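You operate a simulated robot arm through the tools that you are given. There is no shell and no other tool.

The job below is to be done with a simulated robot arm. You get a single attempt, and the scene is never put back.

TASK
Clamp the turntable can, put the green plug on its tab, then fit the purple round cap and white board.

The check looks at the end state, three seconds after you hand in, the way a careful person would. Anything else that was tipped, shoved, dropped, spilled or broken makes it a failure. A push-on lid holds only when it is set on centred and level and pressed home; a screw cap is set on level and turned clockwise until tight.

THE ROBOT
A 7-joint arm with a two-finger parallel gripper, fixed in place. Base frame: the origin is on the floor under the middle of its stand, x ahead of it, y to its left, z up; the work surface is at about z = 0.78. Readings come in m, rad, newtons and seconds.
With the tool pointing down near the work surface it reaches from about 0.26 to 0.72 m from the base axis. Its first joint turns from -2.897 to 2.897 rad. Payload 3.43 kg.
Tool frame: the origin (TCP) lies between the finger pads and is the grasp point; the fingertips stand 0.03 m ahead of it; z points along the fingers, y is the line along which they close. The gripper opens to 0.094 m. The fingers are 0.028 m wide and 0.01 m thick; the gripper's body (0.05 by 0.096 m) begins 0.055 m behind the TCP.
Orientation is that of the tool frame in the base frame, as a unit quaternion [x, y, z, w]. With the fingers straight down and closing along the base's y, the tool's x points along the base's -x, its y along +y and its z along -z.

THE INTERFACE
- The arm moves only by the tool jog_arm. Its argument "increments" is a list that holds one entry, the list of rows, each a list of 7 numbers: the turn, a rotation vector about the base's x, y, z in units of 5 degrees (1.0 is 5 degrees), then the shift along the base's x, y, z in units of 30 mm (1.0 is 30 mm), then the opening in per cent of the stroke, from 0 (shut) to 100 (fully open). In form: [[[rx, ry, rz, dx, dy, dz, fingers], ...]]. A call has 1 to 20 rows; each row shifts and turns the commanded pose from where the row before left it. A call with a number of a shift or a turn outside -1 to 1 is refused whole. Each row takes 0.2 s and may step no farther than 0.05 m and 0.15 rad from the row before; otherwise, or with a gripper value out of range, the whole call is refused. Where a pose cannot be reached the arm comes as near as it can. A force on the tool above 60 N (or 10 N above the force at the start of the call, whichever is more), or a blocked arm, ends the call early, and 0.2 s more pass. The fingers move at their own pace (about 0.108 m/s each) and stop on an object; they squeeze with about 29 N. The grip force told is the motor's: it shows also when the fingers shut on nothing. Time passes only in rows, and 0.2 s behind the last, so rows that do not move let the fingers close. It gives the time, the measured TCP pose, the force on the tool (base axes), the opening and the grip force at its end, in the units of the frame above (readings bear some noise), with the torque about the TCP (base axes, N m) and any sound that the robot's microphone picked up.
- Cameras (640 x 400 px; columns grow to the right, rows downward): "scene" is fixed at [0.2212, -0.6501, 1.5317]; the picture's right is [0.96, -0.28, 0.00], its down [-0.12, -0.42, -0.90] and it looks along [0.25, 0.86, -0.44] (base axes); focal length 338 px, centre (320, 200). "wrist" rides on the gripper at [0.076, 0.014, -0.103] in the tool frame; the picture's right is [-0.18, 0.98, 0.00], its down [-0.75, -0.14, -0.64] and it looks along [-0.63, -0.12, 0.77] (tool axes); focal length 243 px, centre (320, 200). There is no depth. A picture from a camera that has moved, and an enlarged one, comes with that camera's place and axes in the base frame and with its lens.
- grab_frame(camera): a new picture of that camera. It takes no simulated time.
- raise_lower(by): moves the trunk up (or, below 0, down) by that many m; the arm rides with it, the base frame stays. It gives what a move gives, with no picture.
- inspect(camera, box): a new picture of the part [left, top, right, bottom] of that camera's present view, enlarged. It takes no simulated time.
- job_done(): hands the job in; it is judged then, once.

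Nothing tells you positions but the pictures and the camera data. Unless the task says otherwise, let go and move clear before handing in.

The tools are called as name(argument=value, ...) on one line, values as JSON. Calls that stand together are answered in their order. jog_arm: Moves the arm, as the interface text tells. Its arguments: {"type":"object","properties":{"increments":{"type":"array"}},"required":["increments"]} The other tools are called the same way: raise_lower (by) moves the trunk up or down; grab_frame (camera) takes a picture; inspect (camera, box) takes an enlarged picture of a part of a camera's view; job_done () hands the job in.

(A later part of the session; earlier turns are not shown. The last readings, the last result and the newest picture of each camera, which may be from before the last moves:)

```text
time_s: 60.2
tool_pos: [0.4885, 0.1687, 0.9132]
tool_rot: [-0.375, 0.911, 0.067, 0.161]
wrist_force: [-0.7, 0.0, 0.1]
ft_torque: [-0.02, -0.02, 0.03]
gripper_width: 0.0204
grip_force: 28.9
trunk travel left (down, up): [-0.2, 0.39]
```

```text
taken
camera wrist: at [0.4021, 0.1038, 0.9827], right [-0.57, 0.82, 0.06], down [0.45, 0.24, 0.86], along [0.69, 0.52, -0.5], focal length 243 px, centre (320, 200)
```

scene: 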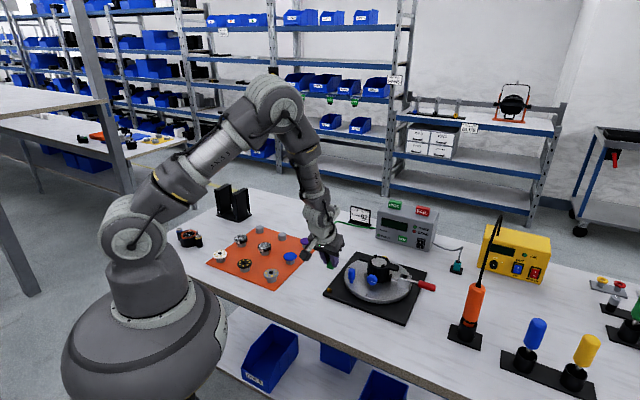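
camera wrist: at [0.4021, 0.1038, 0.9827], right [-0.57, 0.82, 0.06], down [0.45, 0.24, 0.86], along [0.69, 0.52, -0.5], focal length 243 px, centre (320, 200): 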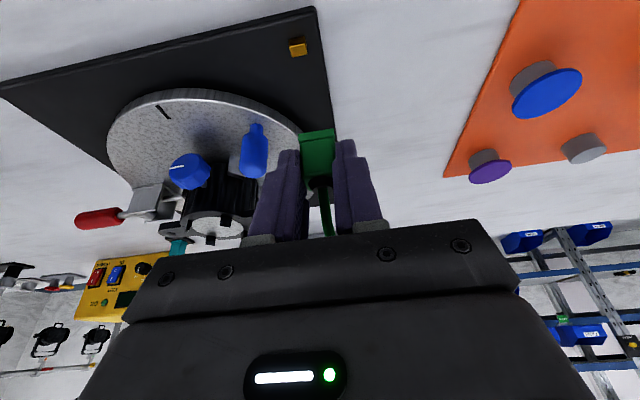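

The plug is held well and the brass tab is visible ahead in the wrist view. I'll restore the original tilt so the plug is upright, then measure the tab.

jog_arm(increments=[[[0.686, -0.686, 0, -0.3, -0.5, 0, 10], [0, 0, 0, -0.2, -0.3, 0, 10]]])

inspect(camera="wrist", box=[270, 20, 350, 90])

inspect(camera="wrist", box=[240, 0, 400, 240])

inspect(camera="scene", box=[300, 240, 360, 300])

```text
time_s: 60.8
tool_pos: [0.4729, 0.146, 0.9152]
tool_rot: [-0.373, 0.903, 0.083, 0.199]
wrist_force: [-0.3, -0.2, -0.5]
ft_torque: [0.01, 0.04, -0.01]
gripper_width: 0.0208
grip_force: 29.0
trunk travel left (down, up): [-0.2, 0.39]
```

```text
5.71 times, centred on (310, 55) of wrist
camera zoom: at [0.3843, 0.0758, 0.974], right [-0.57, 0.81, 0.08], down [0.39, 0.19, 0.9], along [0.72, 0.55, -0.43], focal length 1386 px, centre (377, 1029)
```

zoom: 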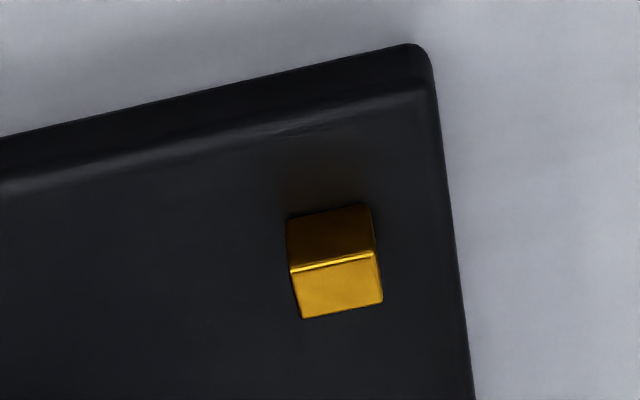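

```text
1.67 times, centred on (320, 120) of wrist
camera zoom: at [0.3843, 0.0758, 0.974], right [-0.57, 0.81, 0.08], down [0.39, 0.19, 0.9], along [0.72, 0.55, -0.43], focal length 404 px, centre (320, 333)
```

zoom: 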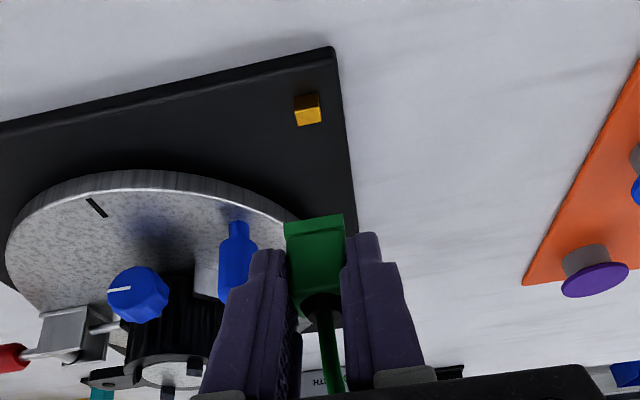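

```text
6.67 times, centred on (330, 270) of scene
camera zoom: at [0.2212, -0.6501, 1.5317], right [0.96, -0.28, 0.0], down [-0.12, -0.42, -0.9], along [0.25, 0.86, -0.44], focal length 2251 px, centre (253, -267)
```

zoom: 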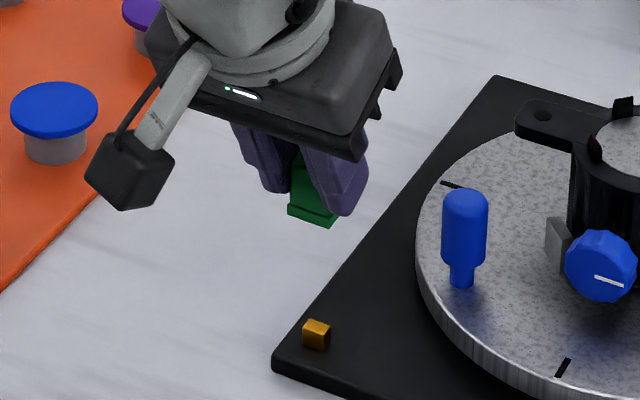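

I measure the tab at about 11 × 7.5 mm, 11 mm tall, centred near (0.484, 0.157), and the plug hasn't shifted in the grip. I'll move above it and descend to a hover about 1 cm over its top.

jog_arm(increments=[[[0, 0, 0, 0.1, 0.04, -0.6, 10], [0, 0, 0, 0.08, 0.03, -0.7, 10], [0, 0, 0, 0, 0, -0.8, 10], [0, 0, 0, 0, 0, 0, 10]]])

inspect(camera="wrist", box=[270, 60, 370, 180])

inspect(camera="scene", box=[315, 260, 355, 300])

```text
time_s: 61.8
tool_pos: [0.4807, 0.1458, 0.8505]
tool_rot: [-0.372, 0.903, 0.083, 0.199]
wrist_force: [-0.7, 0.5, -0.4]
ft_torque: [-0.01, -0.03, 0.02]
gripper_width: 0.0204
grip_force: 29.0
trunk travel left (down, up): [-0.2, 0.39]
```

```text
3.33 times, centred on (320, 120) of wrist
camera zoom: at [0.3905, 0.0765, 0.9105], right [-0.57, 0.81, 0.08], down [0.39, 0.19, 0.9], along [0.72, 0.55, -0.43], focal length 809 px, centre (320, 467)
```

zoom: 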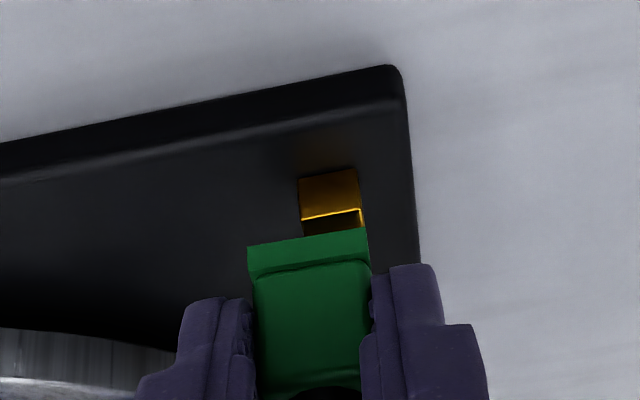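

```text
10.00 times, centred on (335, 280) of scene
camera zoom: at [0.2212, -0.6501, 1.5317], right [0.96, -0.28, 0.0], down [-0.12, -0.42, -0.9], along [0.25, 0.86, -0.44], focal length 3377 px, centre (170, -600)
```

zoom: 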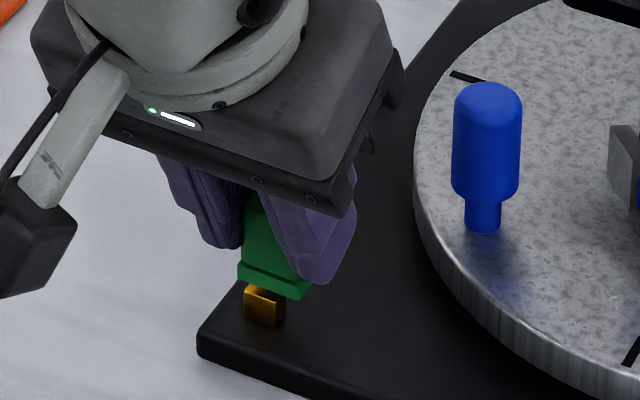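

Radial alignment is good, but the plug sits about 4 mm to one side of the tab, and both views agree. I'll correct that and re-check.

jog_arm(increments=[[[0, 0, 0, -0.103, 0.103, 0, 10], [0, 0, 0, 0, 0, 0, 10]]])

inspect(camera="wrist", box=[270, 60, 370, 180])

inspect(camera="scene", box=[315, 265, 345, 290])

```text
time_s: 62.4
tool_pos: [0.4778, 0.15, 0.8514]
tool_rot: [-0.372, 0.903, 0.084, 0.199]
wrist_force: [0.1, 0.6, 0.5]
ft_torque: [-0.03, 0.0, 0.0]
gripper_width: 0.0206
grip_force: 28.9
trunk travel left (down, up): [-0.2, 0.39]
```

```text
3.33 times, centred on (320, 120) of wrist
camera zoom: at [0.3874, 0.0805, 0.9108], right [-0.57, 0.81, 0.08], down [0.39, 0.19, 0.9], along [0.72, 0.55, -0.43], focal length 809 px, centre (320, 467)
```

zoom: 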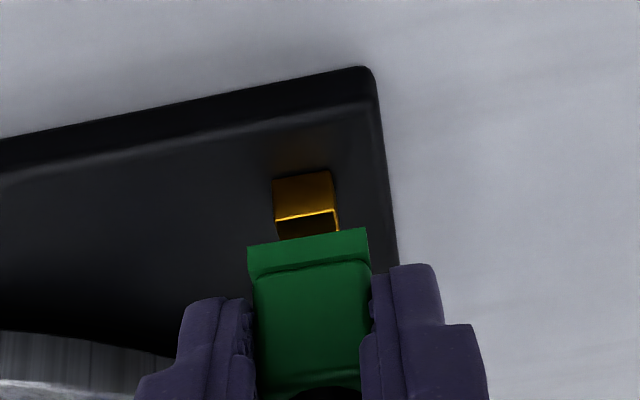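

```text
16.00 times, centred on (330, 278) of scene
camera zoom: at [0.2212, -0.6501, 1.5317], right [0.96, -0.28, 0.0], down [-0.12, -0.42, -0.9], along [0.25, 0.86, -0.44], focal length 5403 px, centre (160, -1040)
```

zoom: 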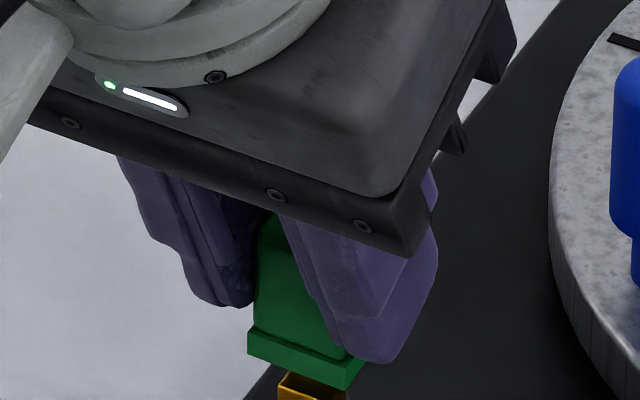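

Lateral alignment is now within about half a millimetre. One more scene zoom to confirm the depth direction before lowering.

inspect(camera="scene", box=[318, 278, 348, 298])

```text
16.00 times, centred on (333, 288) of scene
camera zoom: at [0.2212, -0.6501, 1.5317], right [0.96, -0.28, 0.0], down [-0.12, -0.42, -0.9], along [0.25, 0.86, -0.44], focal length 5403 px, centre (112, -1208)
```

zoom: 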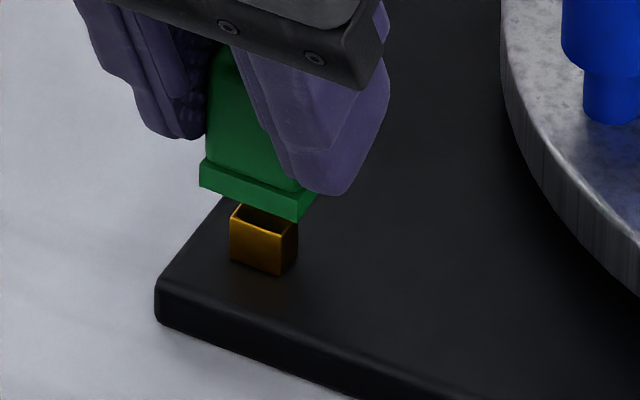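

Both cameras now agree the plug is centred over the tab, about 1 cm above it. I'll lower in 3 mm steps and watch the force.

jog_arm(increments=[[[0, 0, 0, 0, 0, -0.1, 10], [0, 0, 0, 0, 0, -0.1, 10], [0, 0, 0, 0, 0, -0.1, 10], [0, 0, 0, 0, 0, -0.1, 10]]])

inspect(camera="scene", box=[318, 278, 348, 298])

inspect(camera="wrist", box=[270, 60, 370, 180])

```text
time_s: 63.4
tool_pos: [0.4779, 0.1499, 0.8404]
tool_rot: [-0.373, 0.902, 0.083, 0.201]
wrist_force: [-1.1, 1.1, 23.6]
ft_torque: [0.06, -0.06, 0.01]
gripper_width: 0.0206
grip_force: 29.2
trunk travel left (down, up): [-0.2, 0.39]
```

```text
16.00 times, centred on (333, 288) of scene
camera zoom: at [0.2212, -0.6501, 1.5317], right [0.96, -0.28, 0.0], down [-0.12, -0.42, -0.9], along [0.25, 0.86, -0.44], focal length 5403 px, centre (112, -1208)
```

zoom: 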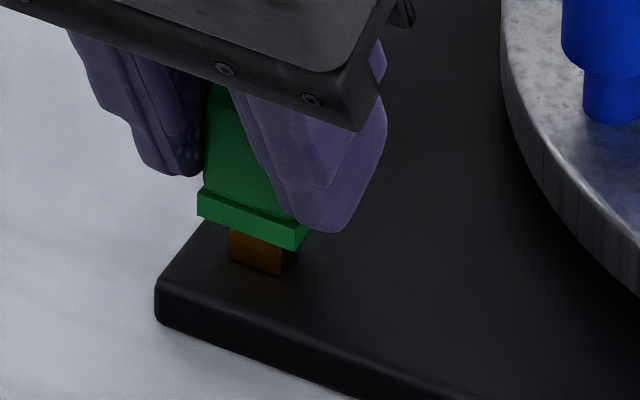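

```text
3.33 times, centred on (320, 120) of wrist
camera zoom: at [0.3871, 0.0812, 0.9004], right [-0.58, 0.81, 0.08], down [0.39, 0.19, 0.9], along [0.72, 0.55, -0.43], focal length 809 px, centre (320, 467)
```

zoom: 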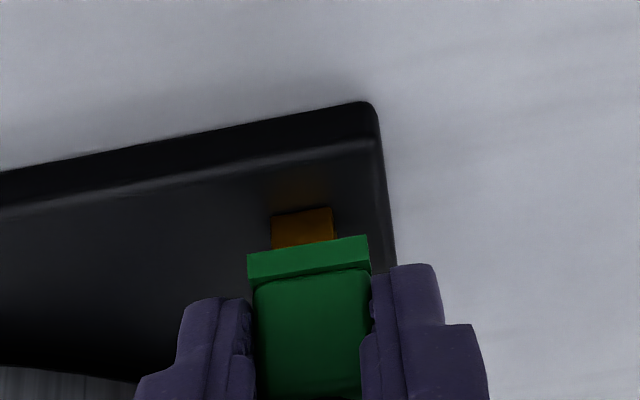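

Contact came at the tab's top at about 24 N, so it hasn't slipped over yet. With contact fixing the height, I work out the plug needs to come about 2.5 mm back and 1 mm sideways. I'll lift slightly, shift and retry.

jog_arm(increments=[[[0, 0, 0, 0, 0, 0.2, 10], [0, 0, 0, -0.037, -0.083, 0, 10], [0, 0, 0, 0, 0, 0, 10]]])

inspect(camera="scene", box=[321, 280, 345, 295])

inspect(camera="wrist", box=[290, 80, 350, 140])

```text
time_s: 64.2
tool_pos: [0.4761, 0.1484, 0.8448]
tool_rot: [-0.373, 0.903, 0.082, 0.198]
wrist_force: [-0.5, 0.3, -0.5]
ft_torque: [-0.03, -0.02, 0.0]
gripper_width: 0.0207
grip_force: 28.7
trunk travel left (down, up): [-0.2, 0.39]
```

```text
16.00 times, centred on (333, 288) of scene
camera zoom: at [0.2212, -0.6501, 1.5317], right [0.96, -0.28, 0.0], down [-0.12, -0.42, -0.9], along [0.25, 0.86, -0.44], focal length 5403 px, centre (112, -1200)
```

zoom: 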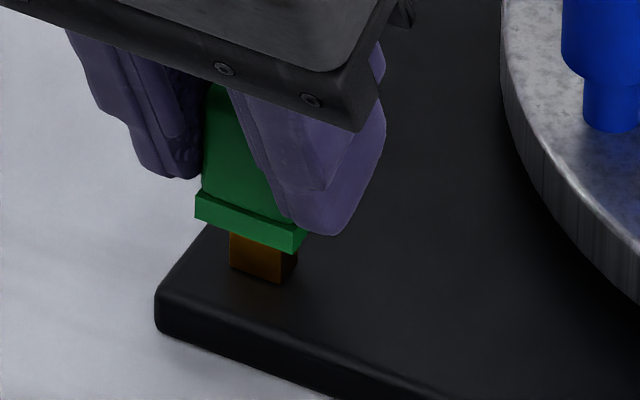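

```text
6.67 times, centred on (320, 110) of wrist
camera zoom: at [0.3862, 0.0788, 0.9048], right [-0.57, 0.81, 0.08], down [0.39, 0.19, 0.9], along [0.72, 0.55, -0.43], focal length 1618 px, centre (320, 800)
```

zoom: 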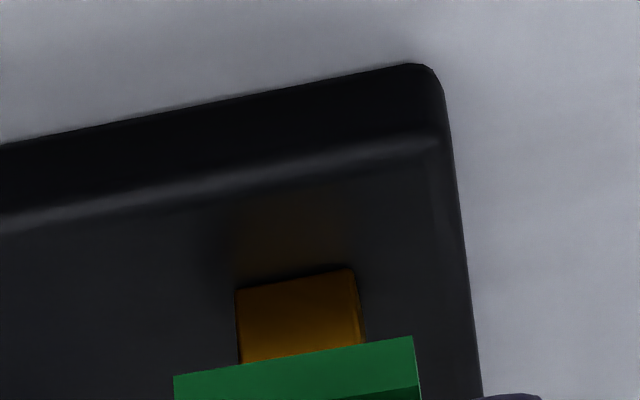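

I'll lower again gently to feel whether it goes over the tab.

jog_arm(increments=[[[0, 0, 0, 0, 0, -0.1, 10], [0, 0, 0, 0, 0, -0.1, 10], [0, 0, 0, 0, 0, -0.05, 10]]])

inspect(camera="scene", box=[321, 280, 345, 295])

inspect(camera="wrist", box=[290, 80, 350, 140])

```text
time_s: 65.0
tool_pos: [0.4757, 0.148, 0.8378]
tool_rot: [-0.372, 0.903, 0.082, 0.198]
wrist_force: [-2.6, -3.2, -1.0]
ft_torque: [-0.15, 0.1, 0.01]
gripper_width: 0.0205
grip_force: 28.7
trunk travel left (down, up): [-0.2, 0.39]
```

```text
16.00 times, centred on (333, 288) of scene
camera zoom: at [0.2212, -0.6501, 1.5317], right [0.96, -0.28, 0.0], down [-0.12, -0.42, -0.9], along [0.25, 0.86, -0.44], focal length 5403 px, centre (112, -1200)
```

zoom: 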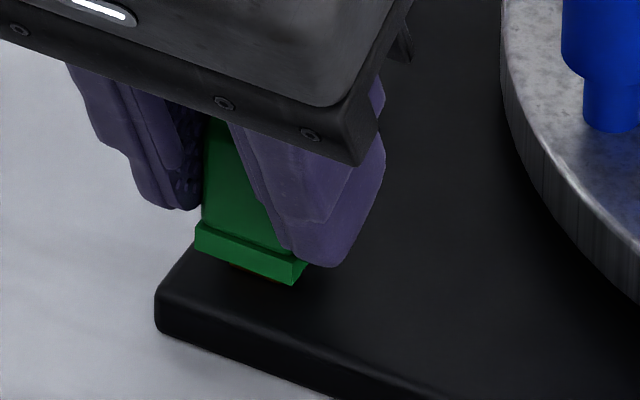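

```text
6.67 times, centred on (320, 110) of wrist
camera zoom: at [0.3863, 0.0787, 0.897], right [-0.57, 0.82, 0.08], down [0.4, 0.19, 0.9], along [0.72, 0.55, -0.43], focal length 1618 px, centre (320, 800)
```

zoom: 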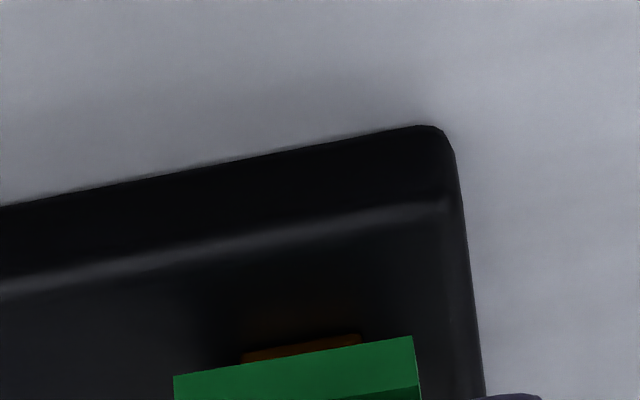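

It's sliding over the tab with little resistance. I'll continue down until it seats.

jog_arm(increments=[[[0, 0, 0, 0, 0, -0.1, 10], [0, 0, 0, 0, 0, -0.1, 10], [0, 0, 0, 0, 0, 0, 10]]])

inspect(camera="scene", box=[321, 280, 345, 295])

inspect(camera="wrist", box=[290, 80, 350, 140])

inspect(camera="scene", box=[370, 195, 440, 255])

```text
time_s: 65.8
tool_pos: [0.4766, 0.1484, 0.8322]
tool_rot: [-0.372, 0.902, 0.083, 0.201]
wrist_force: [2.3, -3.4, 21.8]
ft_torque: [0.09, -0.29, -0.06]
gripper_width: 0.0217
grip_force: 28.9
trunk travel left (down, up): [-0.2, 0.39]
```

```text
16.00 times, centred on (333, 288) of scene
camera zoom: at [0.2212, -0.6501, 1.5317], right [0.96, -0.28, 0.0], down [-0.12, -0.42, -0.9], along [0.25, 0.86, -0.44], focal length 5403 px, centre (112, -1200)
```

zoom: 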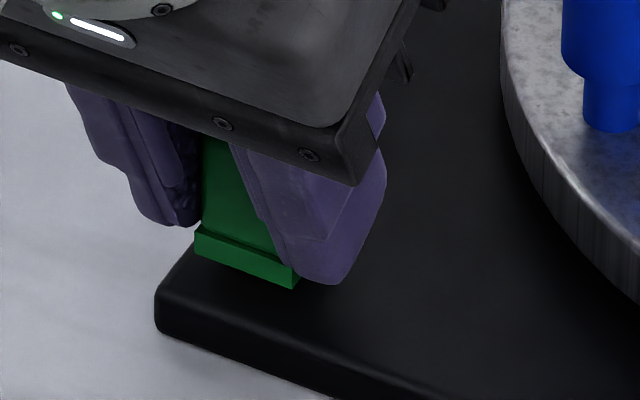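

```text
6.67 times, centred on (320, 110) of wrist
camera zoom: at [0.3861, 0.0791, 0.8917], right [-0.57, 0.81, 0.08], down [0.39, 0.19, 0.9], along [0.72, 0.55, -0.43], focal length 1618 px, centre (320, 800)
```

zoom: 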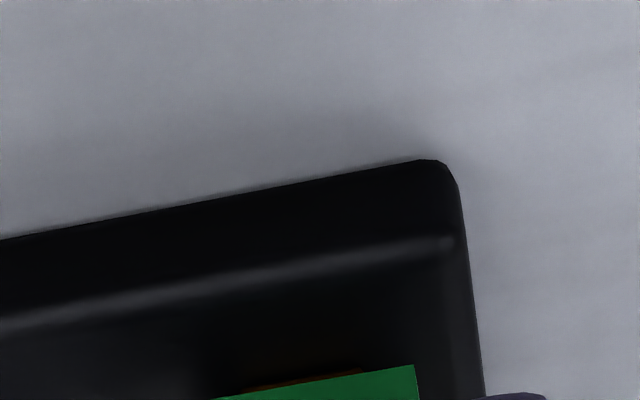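

```text
6.67 times, centred on (405, 225) of scene
camera zoom: at [0.2212, -0.6501, 1.5317], right [0.96, -0.28, 0.0], down [-0.12, -0.42, -0.9], along [0.25, 0.86, -0.44], focal length 2251 px, centre (-247, 33)
```

zoom: 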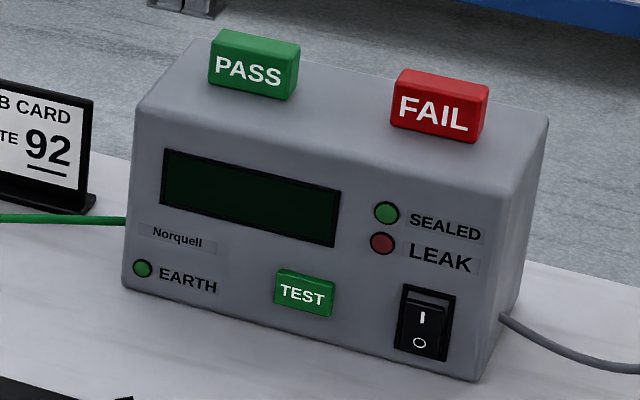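

The plug slid freely and then stopped at about 22 N, with my grip slipping on its body. I'll release, back off along the tool axis and inspect how deep it sits.

jog_arm(increments=[[[0, 0, 0, 0, 0, 0.05, 10], [0, 0, 0, 0, 0, 0, 45], [0, 0, 0, 0, 0, 0, 60], [0, 0, 0, -0.2, -0.2, 0.6, 60], [0, 0, 0, -0.25, -0.25, 0.75, 60], [0, 0, 0, -0.25, -0.25, 0.75, 60]]])

inspect(camera="scene", box=[315, 265, 345, 290])

grab_frame(camera="wrist")

inspect(camera="wrist", box=[280, 60, 360, 130])

```text
time_s: 67.2
tool_pos: [0.4538, 0.1269, 0.8961]
tool_rot: [-0.372, 0.903, 0.083, 0.199]
wrist_force: [-0.9, -0.1, 0.0]
ft_torque: [0.0, 0.04, 0.02]
gripper_width: 0.0565
grip_force: 0.1
trunk travel left (down, up): [-0.2, 0.39]
```

```text
16.00 times, centred on (330, 278) of scene
camera zoom: at [0.2212, -0.6501, 1.5317], right [0.96, -0.28, 0.0], down [-0.12, -0.42, -0.9], along [0.25, 0.86, -0.44], focal length 5403 px, centre (160, -1040)
```

zoom: 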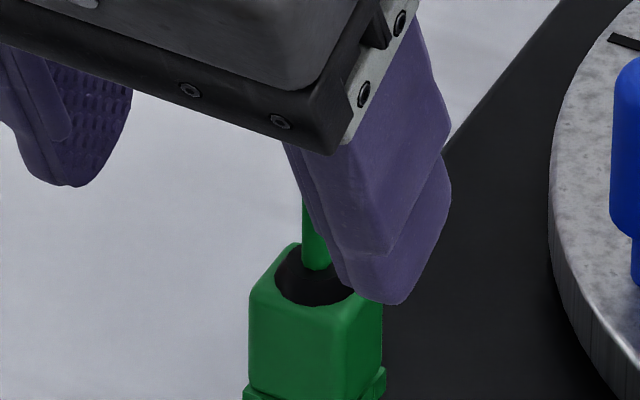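

```text
taken
camera wrist: at [0.3645, 0.0581, 0.9561], right [-0.57, 0.81, 0.08], down [0.39, 0.19, 0.9], along [0.72, 0.55, -0.43], focal length 243 px, centre (320, 200)
```

wrist: 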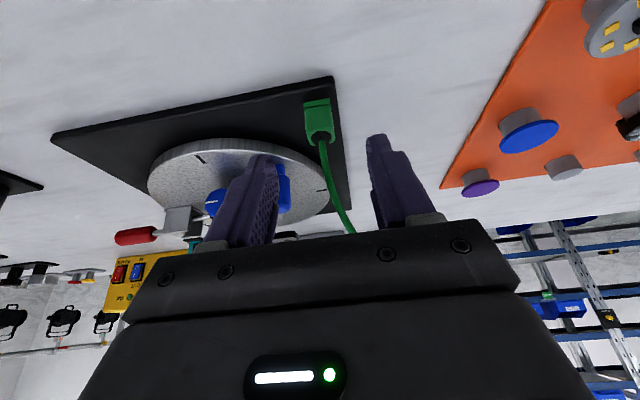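

```text
5.71 times, centred on (320, 95) of wrist
camera zoom: at [0.3645, 0.0581, 0.9561], right [-0.57, 0.81, 0.08], down [0.39, 0.19, 0.9], along [0.72, 0.55, -0.43], focal length 1386 px, centre (320, 800)
```

zoom: 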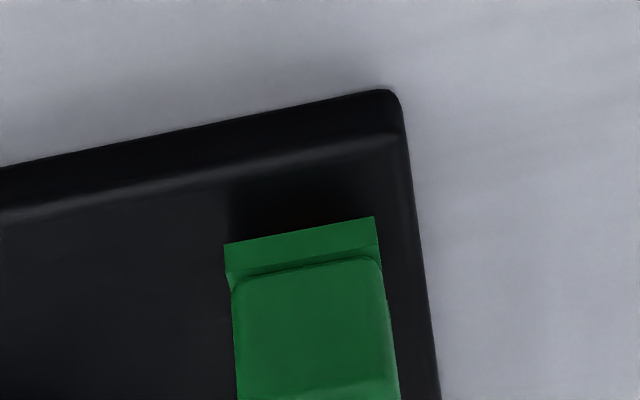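

The plug stands upright on the tab but, by my estimate, about 5 mm above the base plate. I'll look at the wire route before pressing it down from above.

inspect(camera="scene", box=[290, 190, 420, 310])

inspect(camera="scene", box=[318, 275, 348, 297])

```text
3.33 times, centred on (355, 250) of scene
camera zoom: at [0.2212, -0.6501, 1.5317], right [0.96, -0.28, 0.0], down [-0.12, -0.42, -0.9], along [0.25, 0.86, -0.44], focal length 1126 px, centre (203, 33)
```

zoom: 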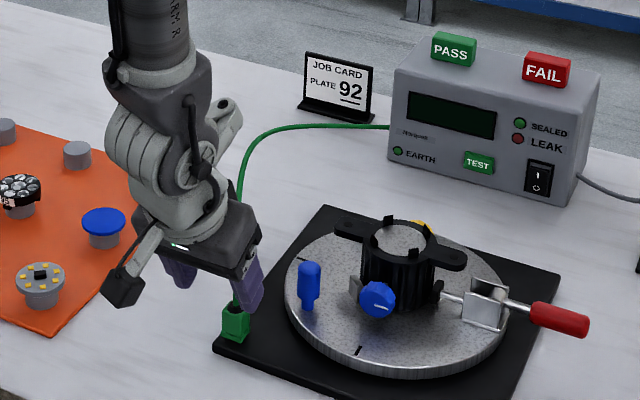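

```text
16.00 times, centred on (333, 286) of scene
camera zoom: at [0.2212, -0.6501, 1.5317], right [0.96, -0.28, 0.0], down [-0.12, -0.42, -0.9], along [0.25, 0.86, -0.44], focal length 5403 px, centre (112, -1176)
```

zoom: 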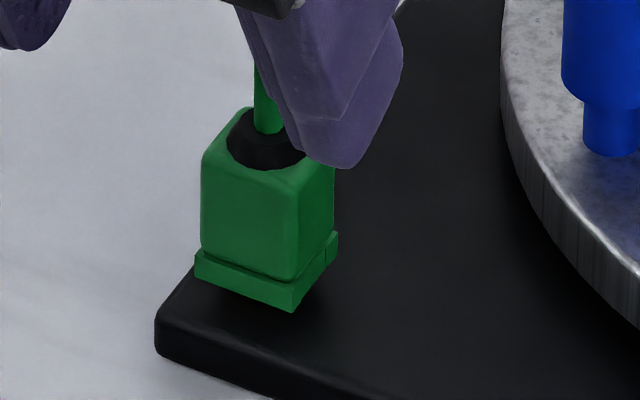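

I'll retreat fully, untilt to vertical, and then come down with the fingers straddling the wire so the tips can press on the plug's shoulders.

jog_arm(increments=[[[0, 0, 0, -0.25, -0.25, 0.8, 60], [0, 0, 0, -0.25, -0.25, 0.8, 60], [0, 0, 0, -0.25, -0.25, 0.8, 60], [-0.707, 0.707, 0, 0, 0, 0.3, 60], [-0.707, 0.707, 0, 0, 0, 0.3, 60], [-0.707, 0.707, 0, 0, 0, 0, 60], [-0.707, 0.707, 0, 0, 0, 0, 60], [-0.707, 0.707, 0, 0, 0, 0, 60]]])

grab_frame(camera="wrist")

inspect(camera="scene", box=[300, 200, 400, 300])

inspect(camera="wrist", box=[240, 40, 400, 200])

```text
time_s: 69.0
tool_pos: [0.4324, 0.1059, 0.9866]
tool_rot: [-0.381, 0.924, -0.001, -0.002]
wrist_force: [0.5, 0.0, -0.6]
ft_torque: [-0.02, 0.0, 0.01]
gripper_width: 0.0561
grip_force: 0.1
trunk travel left (down, up): [-0.2, 0.39]
```

```text
taken
camera wrist: at [0.3678, 0.061, 1.0879], right [-0.56, 0.83, 0.0], down [0.64, 0.43, 0.64], along [0.53, 0.36, -0.77], focal length 243 px, centre (320, 200)
```

wrist: 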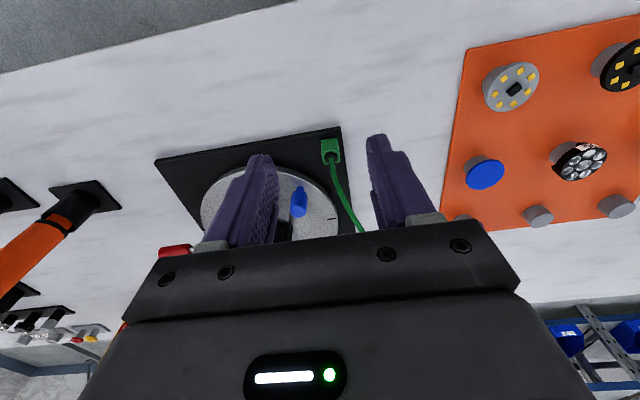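

```text
4.00 times, centred on (350, 250) of scene
camera zoom: at [0.2212, -0.6501, 1.5317], right [0.96, -0.28, 0.0], down [-0.12, -0.42, -0.9], along [0.25, 0.86, -0.44], focal length 1351 px, centre (200, 0)
```

zoom: 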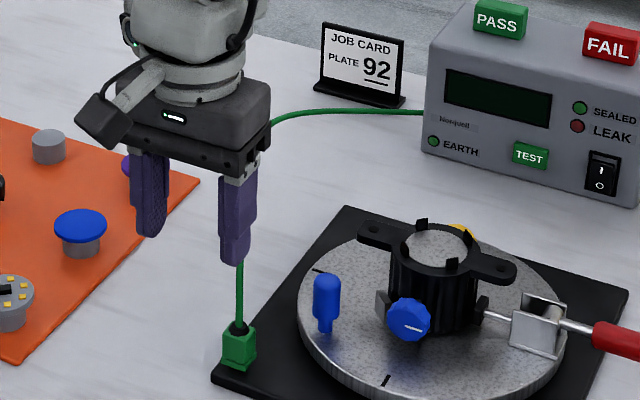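

```text
2.50 times, centred on (320, 120) of wrist
camera zoom: at [0.3678, 0.061, 1.0879], right [-0.56, 0.83, 0.0], down [0.64, 0.43, 0.64], along [0.53, 0.36, -0.77], focal length 606 px, centre (320, 400)
```

zoom: 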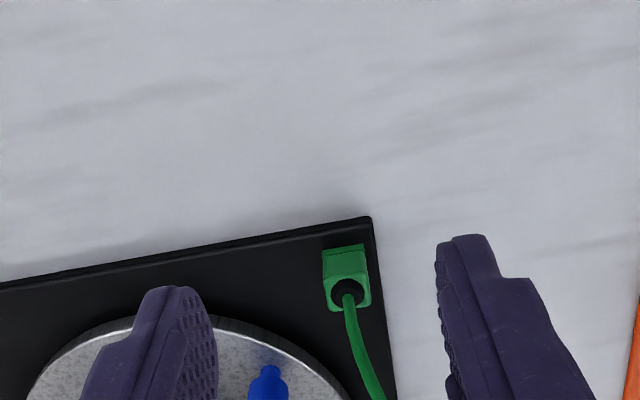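

The wire leaves straight up between where the fingers will be. I'll move over the plug, staying high, with the fingers straddling the wire.

jog_arm(increments=[[[0, 0, 0, 0.43, 0.43, -0.2, 60], [0, 0, 0, 0.43, 0.43, -0.3, 55], [0, 0, 0, 0.43, 0.43, -0.4, 50], [0, 0, 0, 0.43, 0.41, -0.4, 45]]])

inspect(camera="wrist", box=[240, 60, 400, 240])

inspect(camera="scene", box=[300, 220, 380, 300])

```text
time_s: 70.0
tool_pos: [0.4849, 0.1542, 0.9462]
tool_rot: [-0.381, 0.924, 0.0, 0.0]
wrist_force: [-0.3, 0.1, 0.3]
ft_torque: [0.03, -0.01, -0.04]
gripper_width: 0.0421
grip_force: 0.1
trunk travel left (down, up): [-0.2, 0.39]
```

```text
2.22 times, centred on (320, 150) of wrist
camera zoom: at [0.4198, 0.1121, 1.0487], right [-0.56, 0.83, 0.0], down [0.64, 0.43, 0.64], along [0.53, 0.36, -0.77], focal length 539 px, centre (320, 311)
```

zoom: 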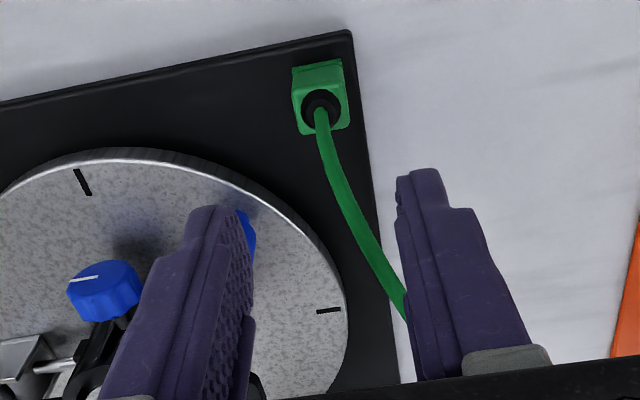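

```text
5.00 times, centred on (340, 260) of scene
camera zoom: at [0.2212, -0.6501, 1.5317], right [0.96, -0.28, 0.0], down [-0.12, -0.42, -0.9], along [0.25, 0.86, -0.44], focal length 1688 px, centre (220, -100)
```

zoom: 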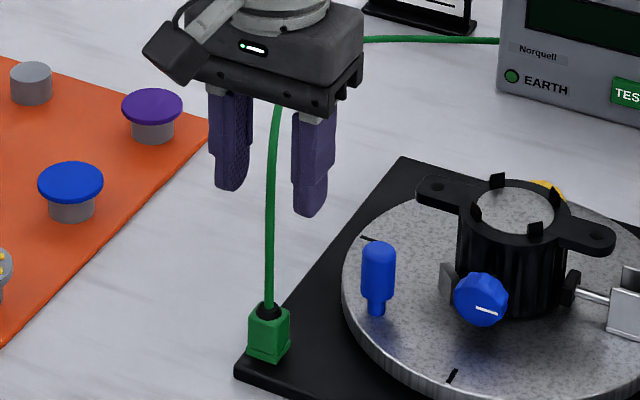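

The plug is laterally centred under the open fingers and the wire lies in the gap plane. I'll descend to just above it and narrow the gap around the wire.

jog_arm(increments=[[[0, 0, 0, 0.04, 0.04, -0.9, 45], [0, 0, 0, 0, 0, -0.8, 45], [0, 0, 0, 0, 0, -0.7, 45], [0, 0, 0, 0, 0, 0, 30], [0, 0, 0, 0, 0, 0, 16], [0, 0, 0, 0, 0, 0, 16]]])

inspect(camera="wrist", box=[260, 80, 380, 220])

inspect(camera="scene", box=[315, 255, 355, 295])

```text
time_s: 71.4
tool_pos: [0.4875, 0.1579, 0.8747]
tool_rot: [-0.381, 0.925, 0.0, -0.001]
wrist_force: [0.3, -0.3, -0.4]
ft_torque: [0.02, -0.01, -0.02]
gripper_width: 0.015
grip_force: 0.0
trunk travel left (down, up): [-0.2, 0.39]
```

```text
2.86 times, centred on (320, 150) of wrist
camera zoom: at [0.4224, 0.1149, 0.9761], right [-0.56, 0.83, 0.0], down [0.64, 0.43, 0.64], along [0.53, 0.36, -0.77], focal length 693 px, centre (320, 343)
```

zoom: 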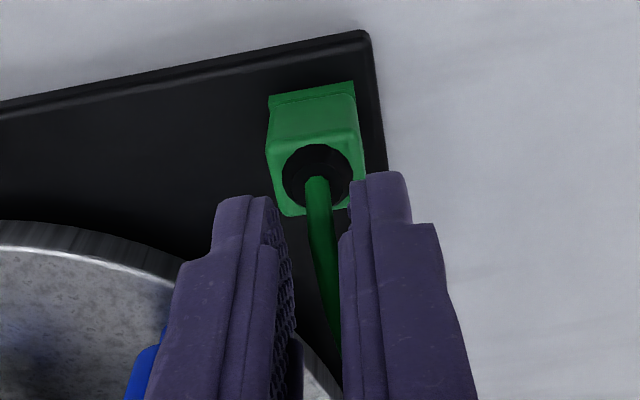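

```text
10.00 times, centred on (335, 275) of scene
camera zoom: at [0.2212, -0.6501, 1.5317], right [0.96, -0.28, 0.0], down [-0.12, -0.42, -0.9], along [0.25, 0.86, -0.44], focal length 3377 px, centre (170, -550)
```

zoom: 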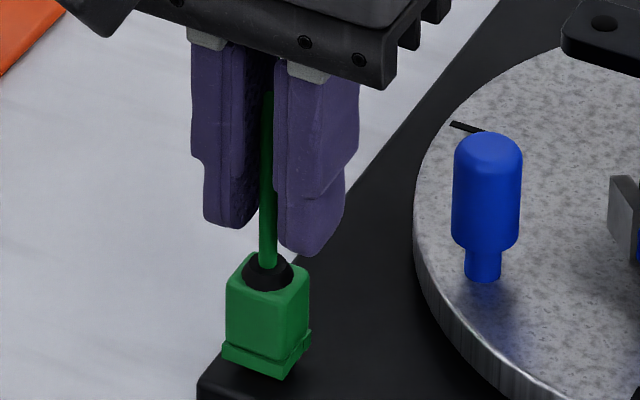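

The gap straddles the wire and the tips are centred over the plug. I'll press down slowly on its shoulders.

jog_arm(increments=[[[0, 0, 0, -0.03, -0.02, -0.2, 16], [0, 0, 0, 0, 0, -0.2, 16], [0, 0, 0, 0, 0, -0.1, 16], [0, 0, 0, 0, 0, -0.1, 16]]])

inspect(camera="scene", box=[315, 255, 355, 295])

```text
time_s: 72.4
tool_pos: [0.4855, 0.1559, 0.8582]
tool_rot: [-0.381, 0.925, -0.001, 0.0]
wrist_force: [-0.3, -0.4, 23.1]
ft_torque: [-0.05, 0.06, 0.02]
gripper_width: 0.015
grip_force: 0.1
trunk travel left (down, up): [-0.2, 0.39]
```

```text
10.00 times, centred on (335, 275) of scene
camera zoom: at [0.2212, -0.6501, 1.5317], right [0.96, -0.28, 0.0], down [-0.12, -0.42, -0.9], along [0.25, 0.86, -0.44], focal length 3377 px, centre (170, -550)
```

zoom: 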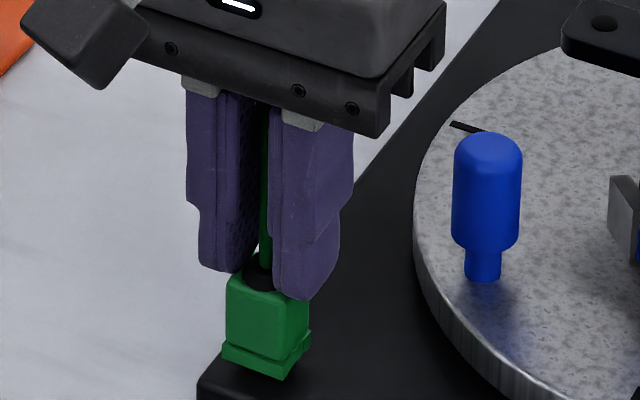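

Contact at 23 N with no movement yet. I'll press harder, up to roughly 45–50 N.

jog_arm(increments=[[[0, 0, 0, 0, 0, -0.07, 16], [0, 0, 0, 0, 0, -0.07, 16], [0, 0, 0, 0, 0, 0, 16]]])

inspect(camera="scene", box=[315, 255, 355, 295])

```text
time_s: 73.0
tool_pos: [0.4856, 0.1569, 0.8578]
tool_rot: [-0.381, 0.924, -0.001, 0.005]
wrist_force: [-11.0, -3.4, 35.0]
ft_torque: [-0.16, 0.54, 0.01]
gripper_width: 0.015
grip_force: 0.1
trunk travel left (down, up): [-0.2, 0.39]
stopped in row 2: the force on the tool passed its limit at 65 N (the readings are from after the stop); the commanded pose is now the measured one
```

```text
10.00 times, centred on (335, 275) of scene
camera zoom: at [0.2212, -0.6501, 1.5317], right [0.96, -0.28, 0.0], down [-0.12, -0.42, -0.9], along [0.25, 0.86, -0.44], focal length 3377 px, centre (170, -550)
```

zoom: 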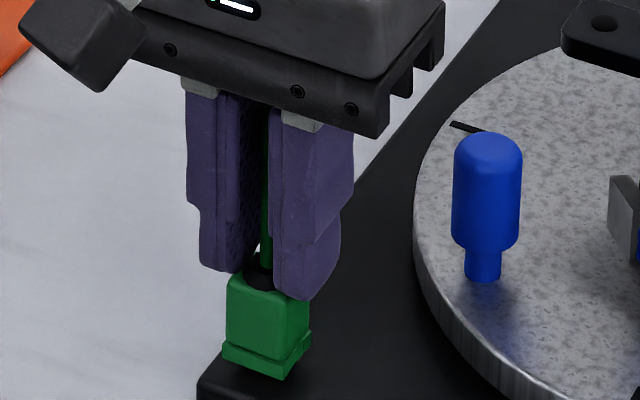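

65 N with no motion means the plug is hard home on its tab. I'll back off, open up, and withdraw away from the wire.

jog_arm(increments=[[[0, 0, 0, 0, 0, 0.15, 16], [0, 0, 0, 0, 0, 0, 45], [0, 0, 0, 0, 0, 0.3, 50], [0, 0, 0, -0.3, -0.3, 0.6, 50], [0, 0, 0, -0.6, -0.6, 0.5, 60], [0, 0, 0, -0.6, -0.6, 0.5, 60], [0, 0, 0, -0.5, -0.5, 0.5, 60]]])

inspect(camera="scene", box=[300, 220, 380, 300])

grab_frame(camera="wrist")

```text
time_s: 74.6
tool_pos: [0.4274, 0.0975, 0.9324]
tool_rot: [-0.381, 0.925, -0.001, 0.003]
wrist_force: [-0.3, 0.0, -0.3]
ft_torque: [-0.01, -0.01, -0.01]
gripper_width: 0.0561
grip_force: 0.1
trunk travel left (down, up): [-0.2, 0.39]
```

```text
5.00 times, centred on (340, 260) of scene
camera zoom: at [0.2212, -0.6501, 1.5317], right [0.96, -0.28, 0.0], down [-0.12, -0.42, -0.9], along [0.25, 0.86, -0.44], focal length 1688 px, centre (220, -100)
```

zoom: 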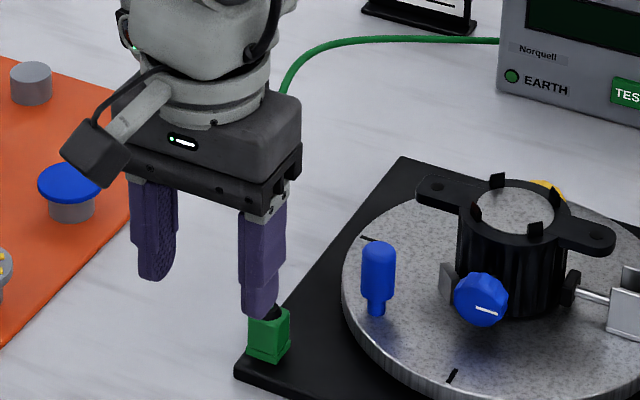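

```text
taken
camera wrist: at [0.3626, 0.0534, 1.0337], right [-0.56, 0.83, 0.0], down [0.63, 0.43, 0.65], along [0.54, 0.36, -0.76], focal length 243 px, centre (320, 200)
```

wrist: 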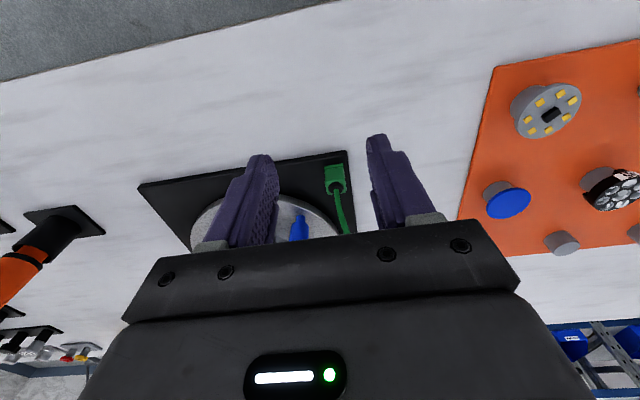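

The plug is on its tab and the gripper is clear of the wire. Now the purple cap near (0.477, 0.414): I'll move over and measure it closely.

jog_arm(increments=[[[0, 0, 0, -0.058, 0.897, 0.1, 70], [0, 0, 0, -0.058, 0.897, 0, 80], [0, 0, 0, -0.058, 0.897, 0, 90], [0, 0, 0, -0.058, 0.897, 0, 100], [0, 0, 0, -0.058, 0.897, 0, 100], [0, 0, 0, -0.058, 0.897, -0.1, 100], [0, 0, 0, -0.058, 0.897, -0.1, 100], [0, 0, 0, -0.058, 0.897, -0.1, 100], [0, 0, 0, -0.058, 0.897, -0.2, 100], [0, 0, 0, -0.058, 0.897, -0.3, 100]]])

grab_frame(camera="wrist")

inspect(camera="wrist", box=[270, 130, 370, 230])

inspect(camera="scene", box=[290, 230, 322, 252])

```text
time_s: 76.8
tool_pos: [0.4092, 0.3672, 0.9112]
tool_rot: [-0.381, 0.925, -0.001, 0.003]
wrist_force: [0.5, -0.3, 1.2]
ft_torque: [0.01, -0.01, 0.0]
gripper_width: 0.094
grip_force: 0.1
trunk travel left (down, up): [-0.2, 0.39]
```

```text
taken
camera wrist: at [0.3453, 0.3239, 1.0122], right [-0.56, 0.83, 0.0], down [0.63, 0.43, 0.65], along [0.54, 0.36, -0.76], focal length 243 px, centre (320, 200)
```

wrist: 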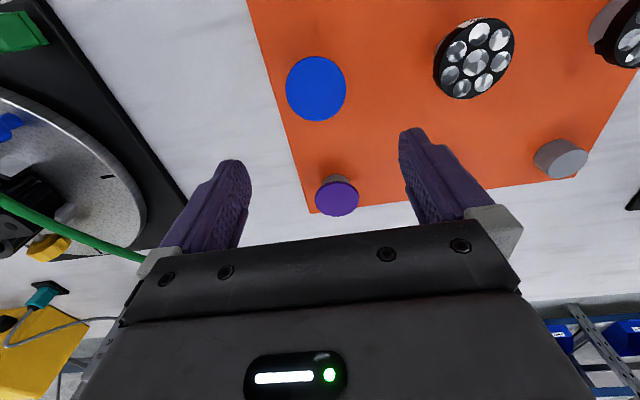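

```text
4.00 times, centred on (320, 180) of wrist
camera zoom: at [0.3453, 0.3239, 1.0122], right [-0.56, 0.83, 0.0], down [0.63, 0.43, 0.65], along [0.54, 0.36, -0.76], focal length 970 px, centre (320, 280)
```

zoom: 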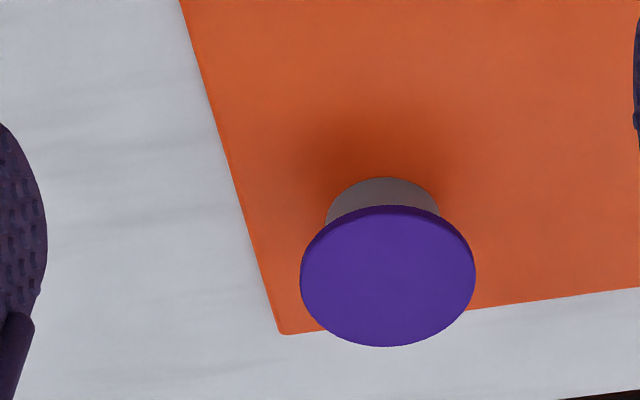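

```text
16.00 times, centred on (306, 241) of scene
camera zoom: at [0.2212, -0.6501, 1.5317], right [0.96, -0.28, 0.0], down [-0.12, -0.42, -0.9], along [0.25, 0.86, -0.44], focal length 5403 px, centre (544, -456)
```

zoom: 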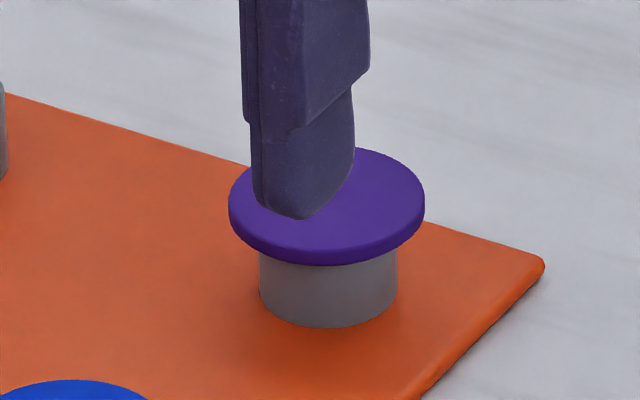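

The purple cap is about 47 mm in diameter and 4–5 mm thick, with its top near z = 0.81 and its centre near (0.476, 0.436). I'll move directly above it and trim out a tiny residual tilt.

jog_arm(increments=[[[-0.05, 0.05, 0, 0.74, 0.76, -0.1, 100], [0, 0, 0, 0.74, 0.76, -0.1, 100], [0, 0, 0.04, 0.74, 0.76, -0.1, 100], [0, 0, 0, 0, 0, 0, 100]]])

inspect(camera="wrist", box=[220, 60, 420, 200])

inspect(camera="scene", box=[285, 215, 325, 255])

```text
time_s: 77.8
tool_pos: [0.4755, 0.4361, 0.8993]
tool_rot: [-0.382, 0.924, -0.001, -0.001]
wrist_force: [0.4, -0.6, -0.1]
ft_torque: [-0.01, -0.03, 0.01]
gripper_width: 0.0937
grip_force: 0.1
trunk travel left (down, up): [-0.2, 0.39]
```

```text
2.86 times, centred on (320, 130) of wrist
camera zoom: at [0.4116, 0.3927, 1.0008], right [-0.57, 0.82, 0.0], down [0.63, 0.44, 0.64], along [0.53, 0.36, -0.77], focal length 693 px, centre (320, 400)
```

zoom: 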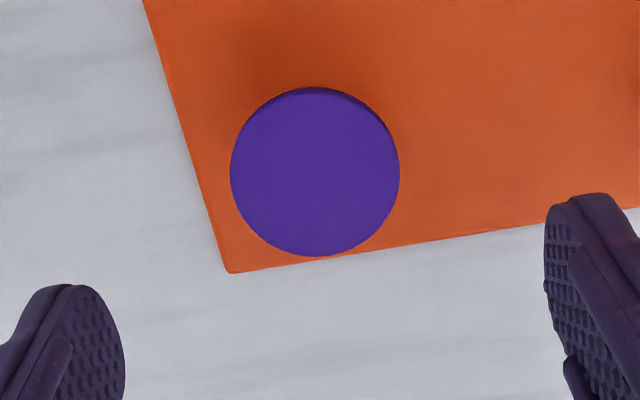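

```text
10.00 times, centred on (305, 235) of scene
camera zoom: at [0.2212, -0.6501, 1.5317], right [0.96, -0.28, 0.0], down [-0.12, -0.42, -0.9], along [0.25, 0.86, -0.44], focal length 3377 px, centre (470, -150)
```

zoom: 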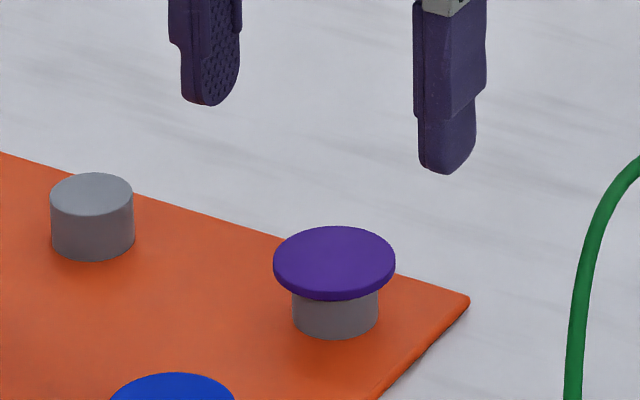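

Triangulating gives the cap's top at z ≈ 0.8125 and its centre about 1.6 mm from my axis. I'll trim that and lower so the fingertips are level with the cap's underside.

jog_arm(increments=[[[0, 0, 0, 0, -0.05, -0.7, 100], [0, 0, 0, 0, 0, -0.7, 100], [0, 0, 0, 0, 0, -0.4, 80], [0, 0, 0, 0, 0, -0.2, 70], [0, 0, 0, 0, 0, 0, 65]]])

inspect(camera="wrist", box=[220, 80, 420, 220])

inspect(camera="scene", box=[285, 220, 325, 255])

```text
time_s: 79.0
tool_pos: [0.4771, 0.4345, 0.8403]
tool_rot: [-0.382, 0.924, -0.002, -0.001]
wrist_force: [-1.0, 0.3, 0.2]
ft_torque: [0.01, -0.02, -0.01]
gripper_width: 0.0613
grip_force: 0.1
trunk travel left (down, up): [-0.2, 0.39]
```

```text
2.86 times, centred on (320, 150) of wrist
camera zoom: at [0.4118, 0.3907, 0.9424], right [-0.57, 0.82, 0.0], down [0.63, 0.44, 0.64], along [0.53, 0.36, -0.77], focal length 693 px, centre (320, 343)
```

zoom: 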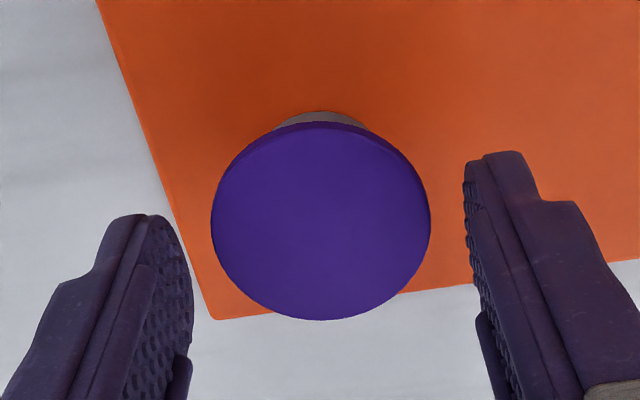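

```text
11.43 times, centred on (305, 238) of scene
camera zoom: at [0.2212, -0.6501, 1.5317], right [0.96, -0.28, 0.0], down [-0.12, -0.42, -0.9], along [0.25, 0.86, -0.44], focal length 3859 px, centre (491, -229)
```

zoom: 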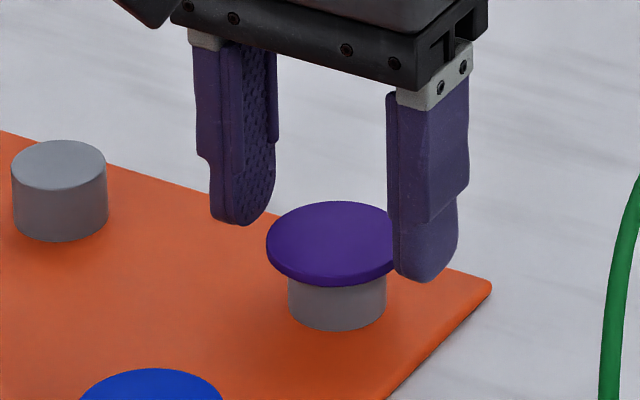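

The cap is centred between the fingers. I'll drop another 3 mm so the tips just cover the rim and close on it.

jog_arm(increments=[[[0, 0, 0, 0, 0, -0.09, 65], [0, 0, 0, 0, 0, 0, 55], [0, 0, 0, 0, 0, 0, 47], [0, 0, 0, 0, 0, 0, 43], [0, 0, 0, 0, 0, 0, 43]]])

inspect(camera="scene", box=[285, 220, 325, 255])

inspect(camera="wrist", box=[220, 80, 420, 220])

```text
time_s: 80.2
tool_pos: [0.4756, 0.4327, 0.8394]
tool_rot: [-0.383, 0.924, -0.002, 0.0]
wrist_force: [0.0, 0.2, 0.5]
ft_torque: [0.02, 0.01, -0.01]
gripper_width: 0.0454
grip_force: 28.6
trunk travel left (down, up): [-0.2, 0.39]
```

```text
11.43 times, centred on (305, 238) of scene
camera zoom: at [0.2212, -0.6501, 1.5317], right [0.96, -0.28, 0.0], down [-0.12, -0.42, -0.9], along [0.25, 0.86, -0.44], focal length 3859 px, centre (491, -229)
```

zoom: 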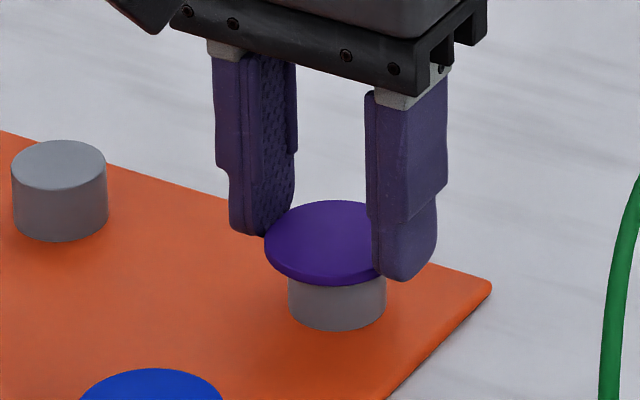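

```text
2.86 times, centred on (320, 150) of wrist
camera zoom: at [0.4116, 0.3906, 0.9404], right [-0.57, 0.82, 0.0], down [0.63, 0.44, 0.64], along [0.53, 0.36, -0.77], focal length 693 px, centre (320, 343)
```

zoom: 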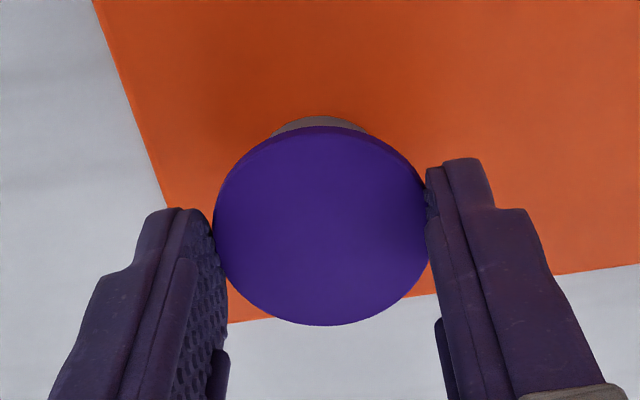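

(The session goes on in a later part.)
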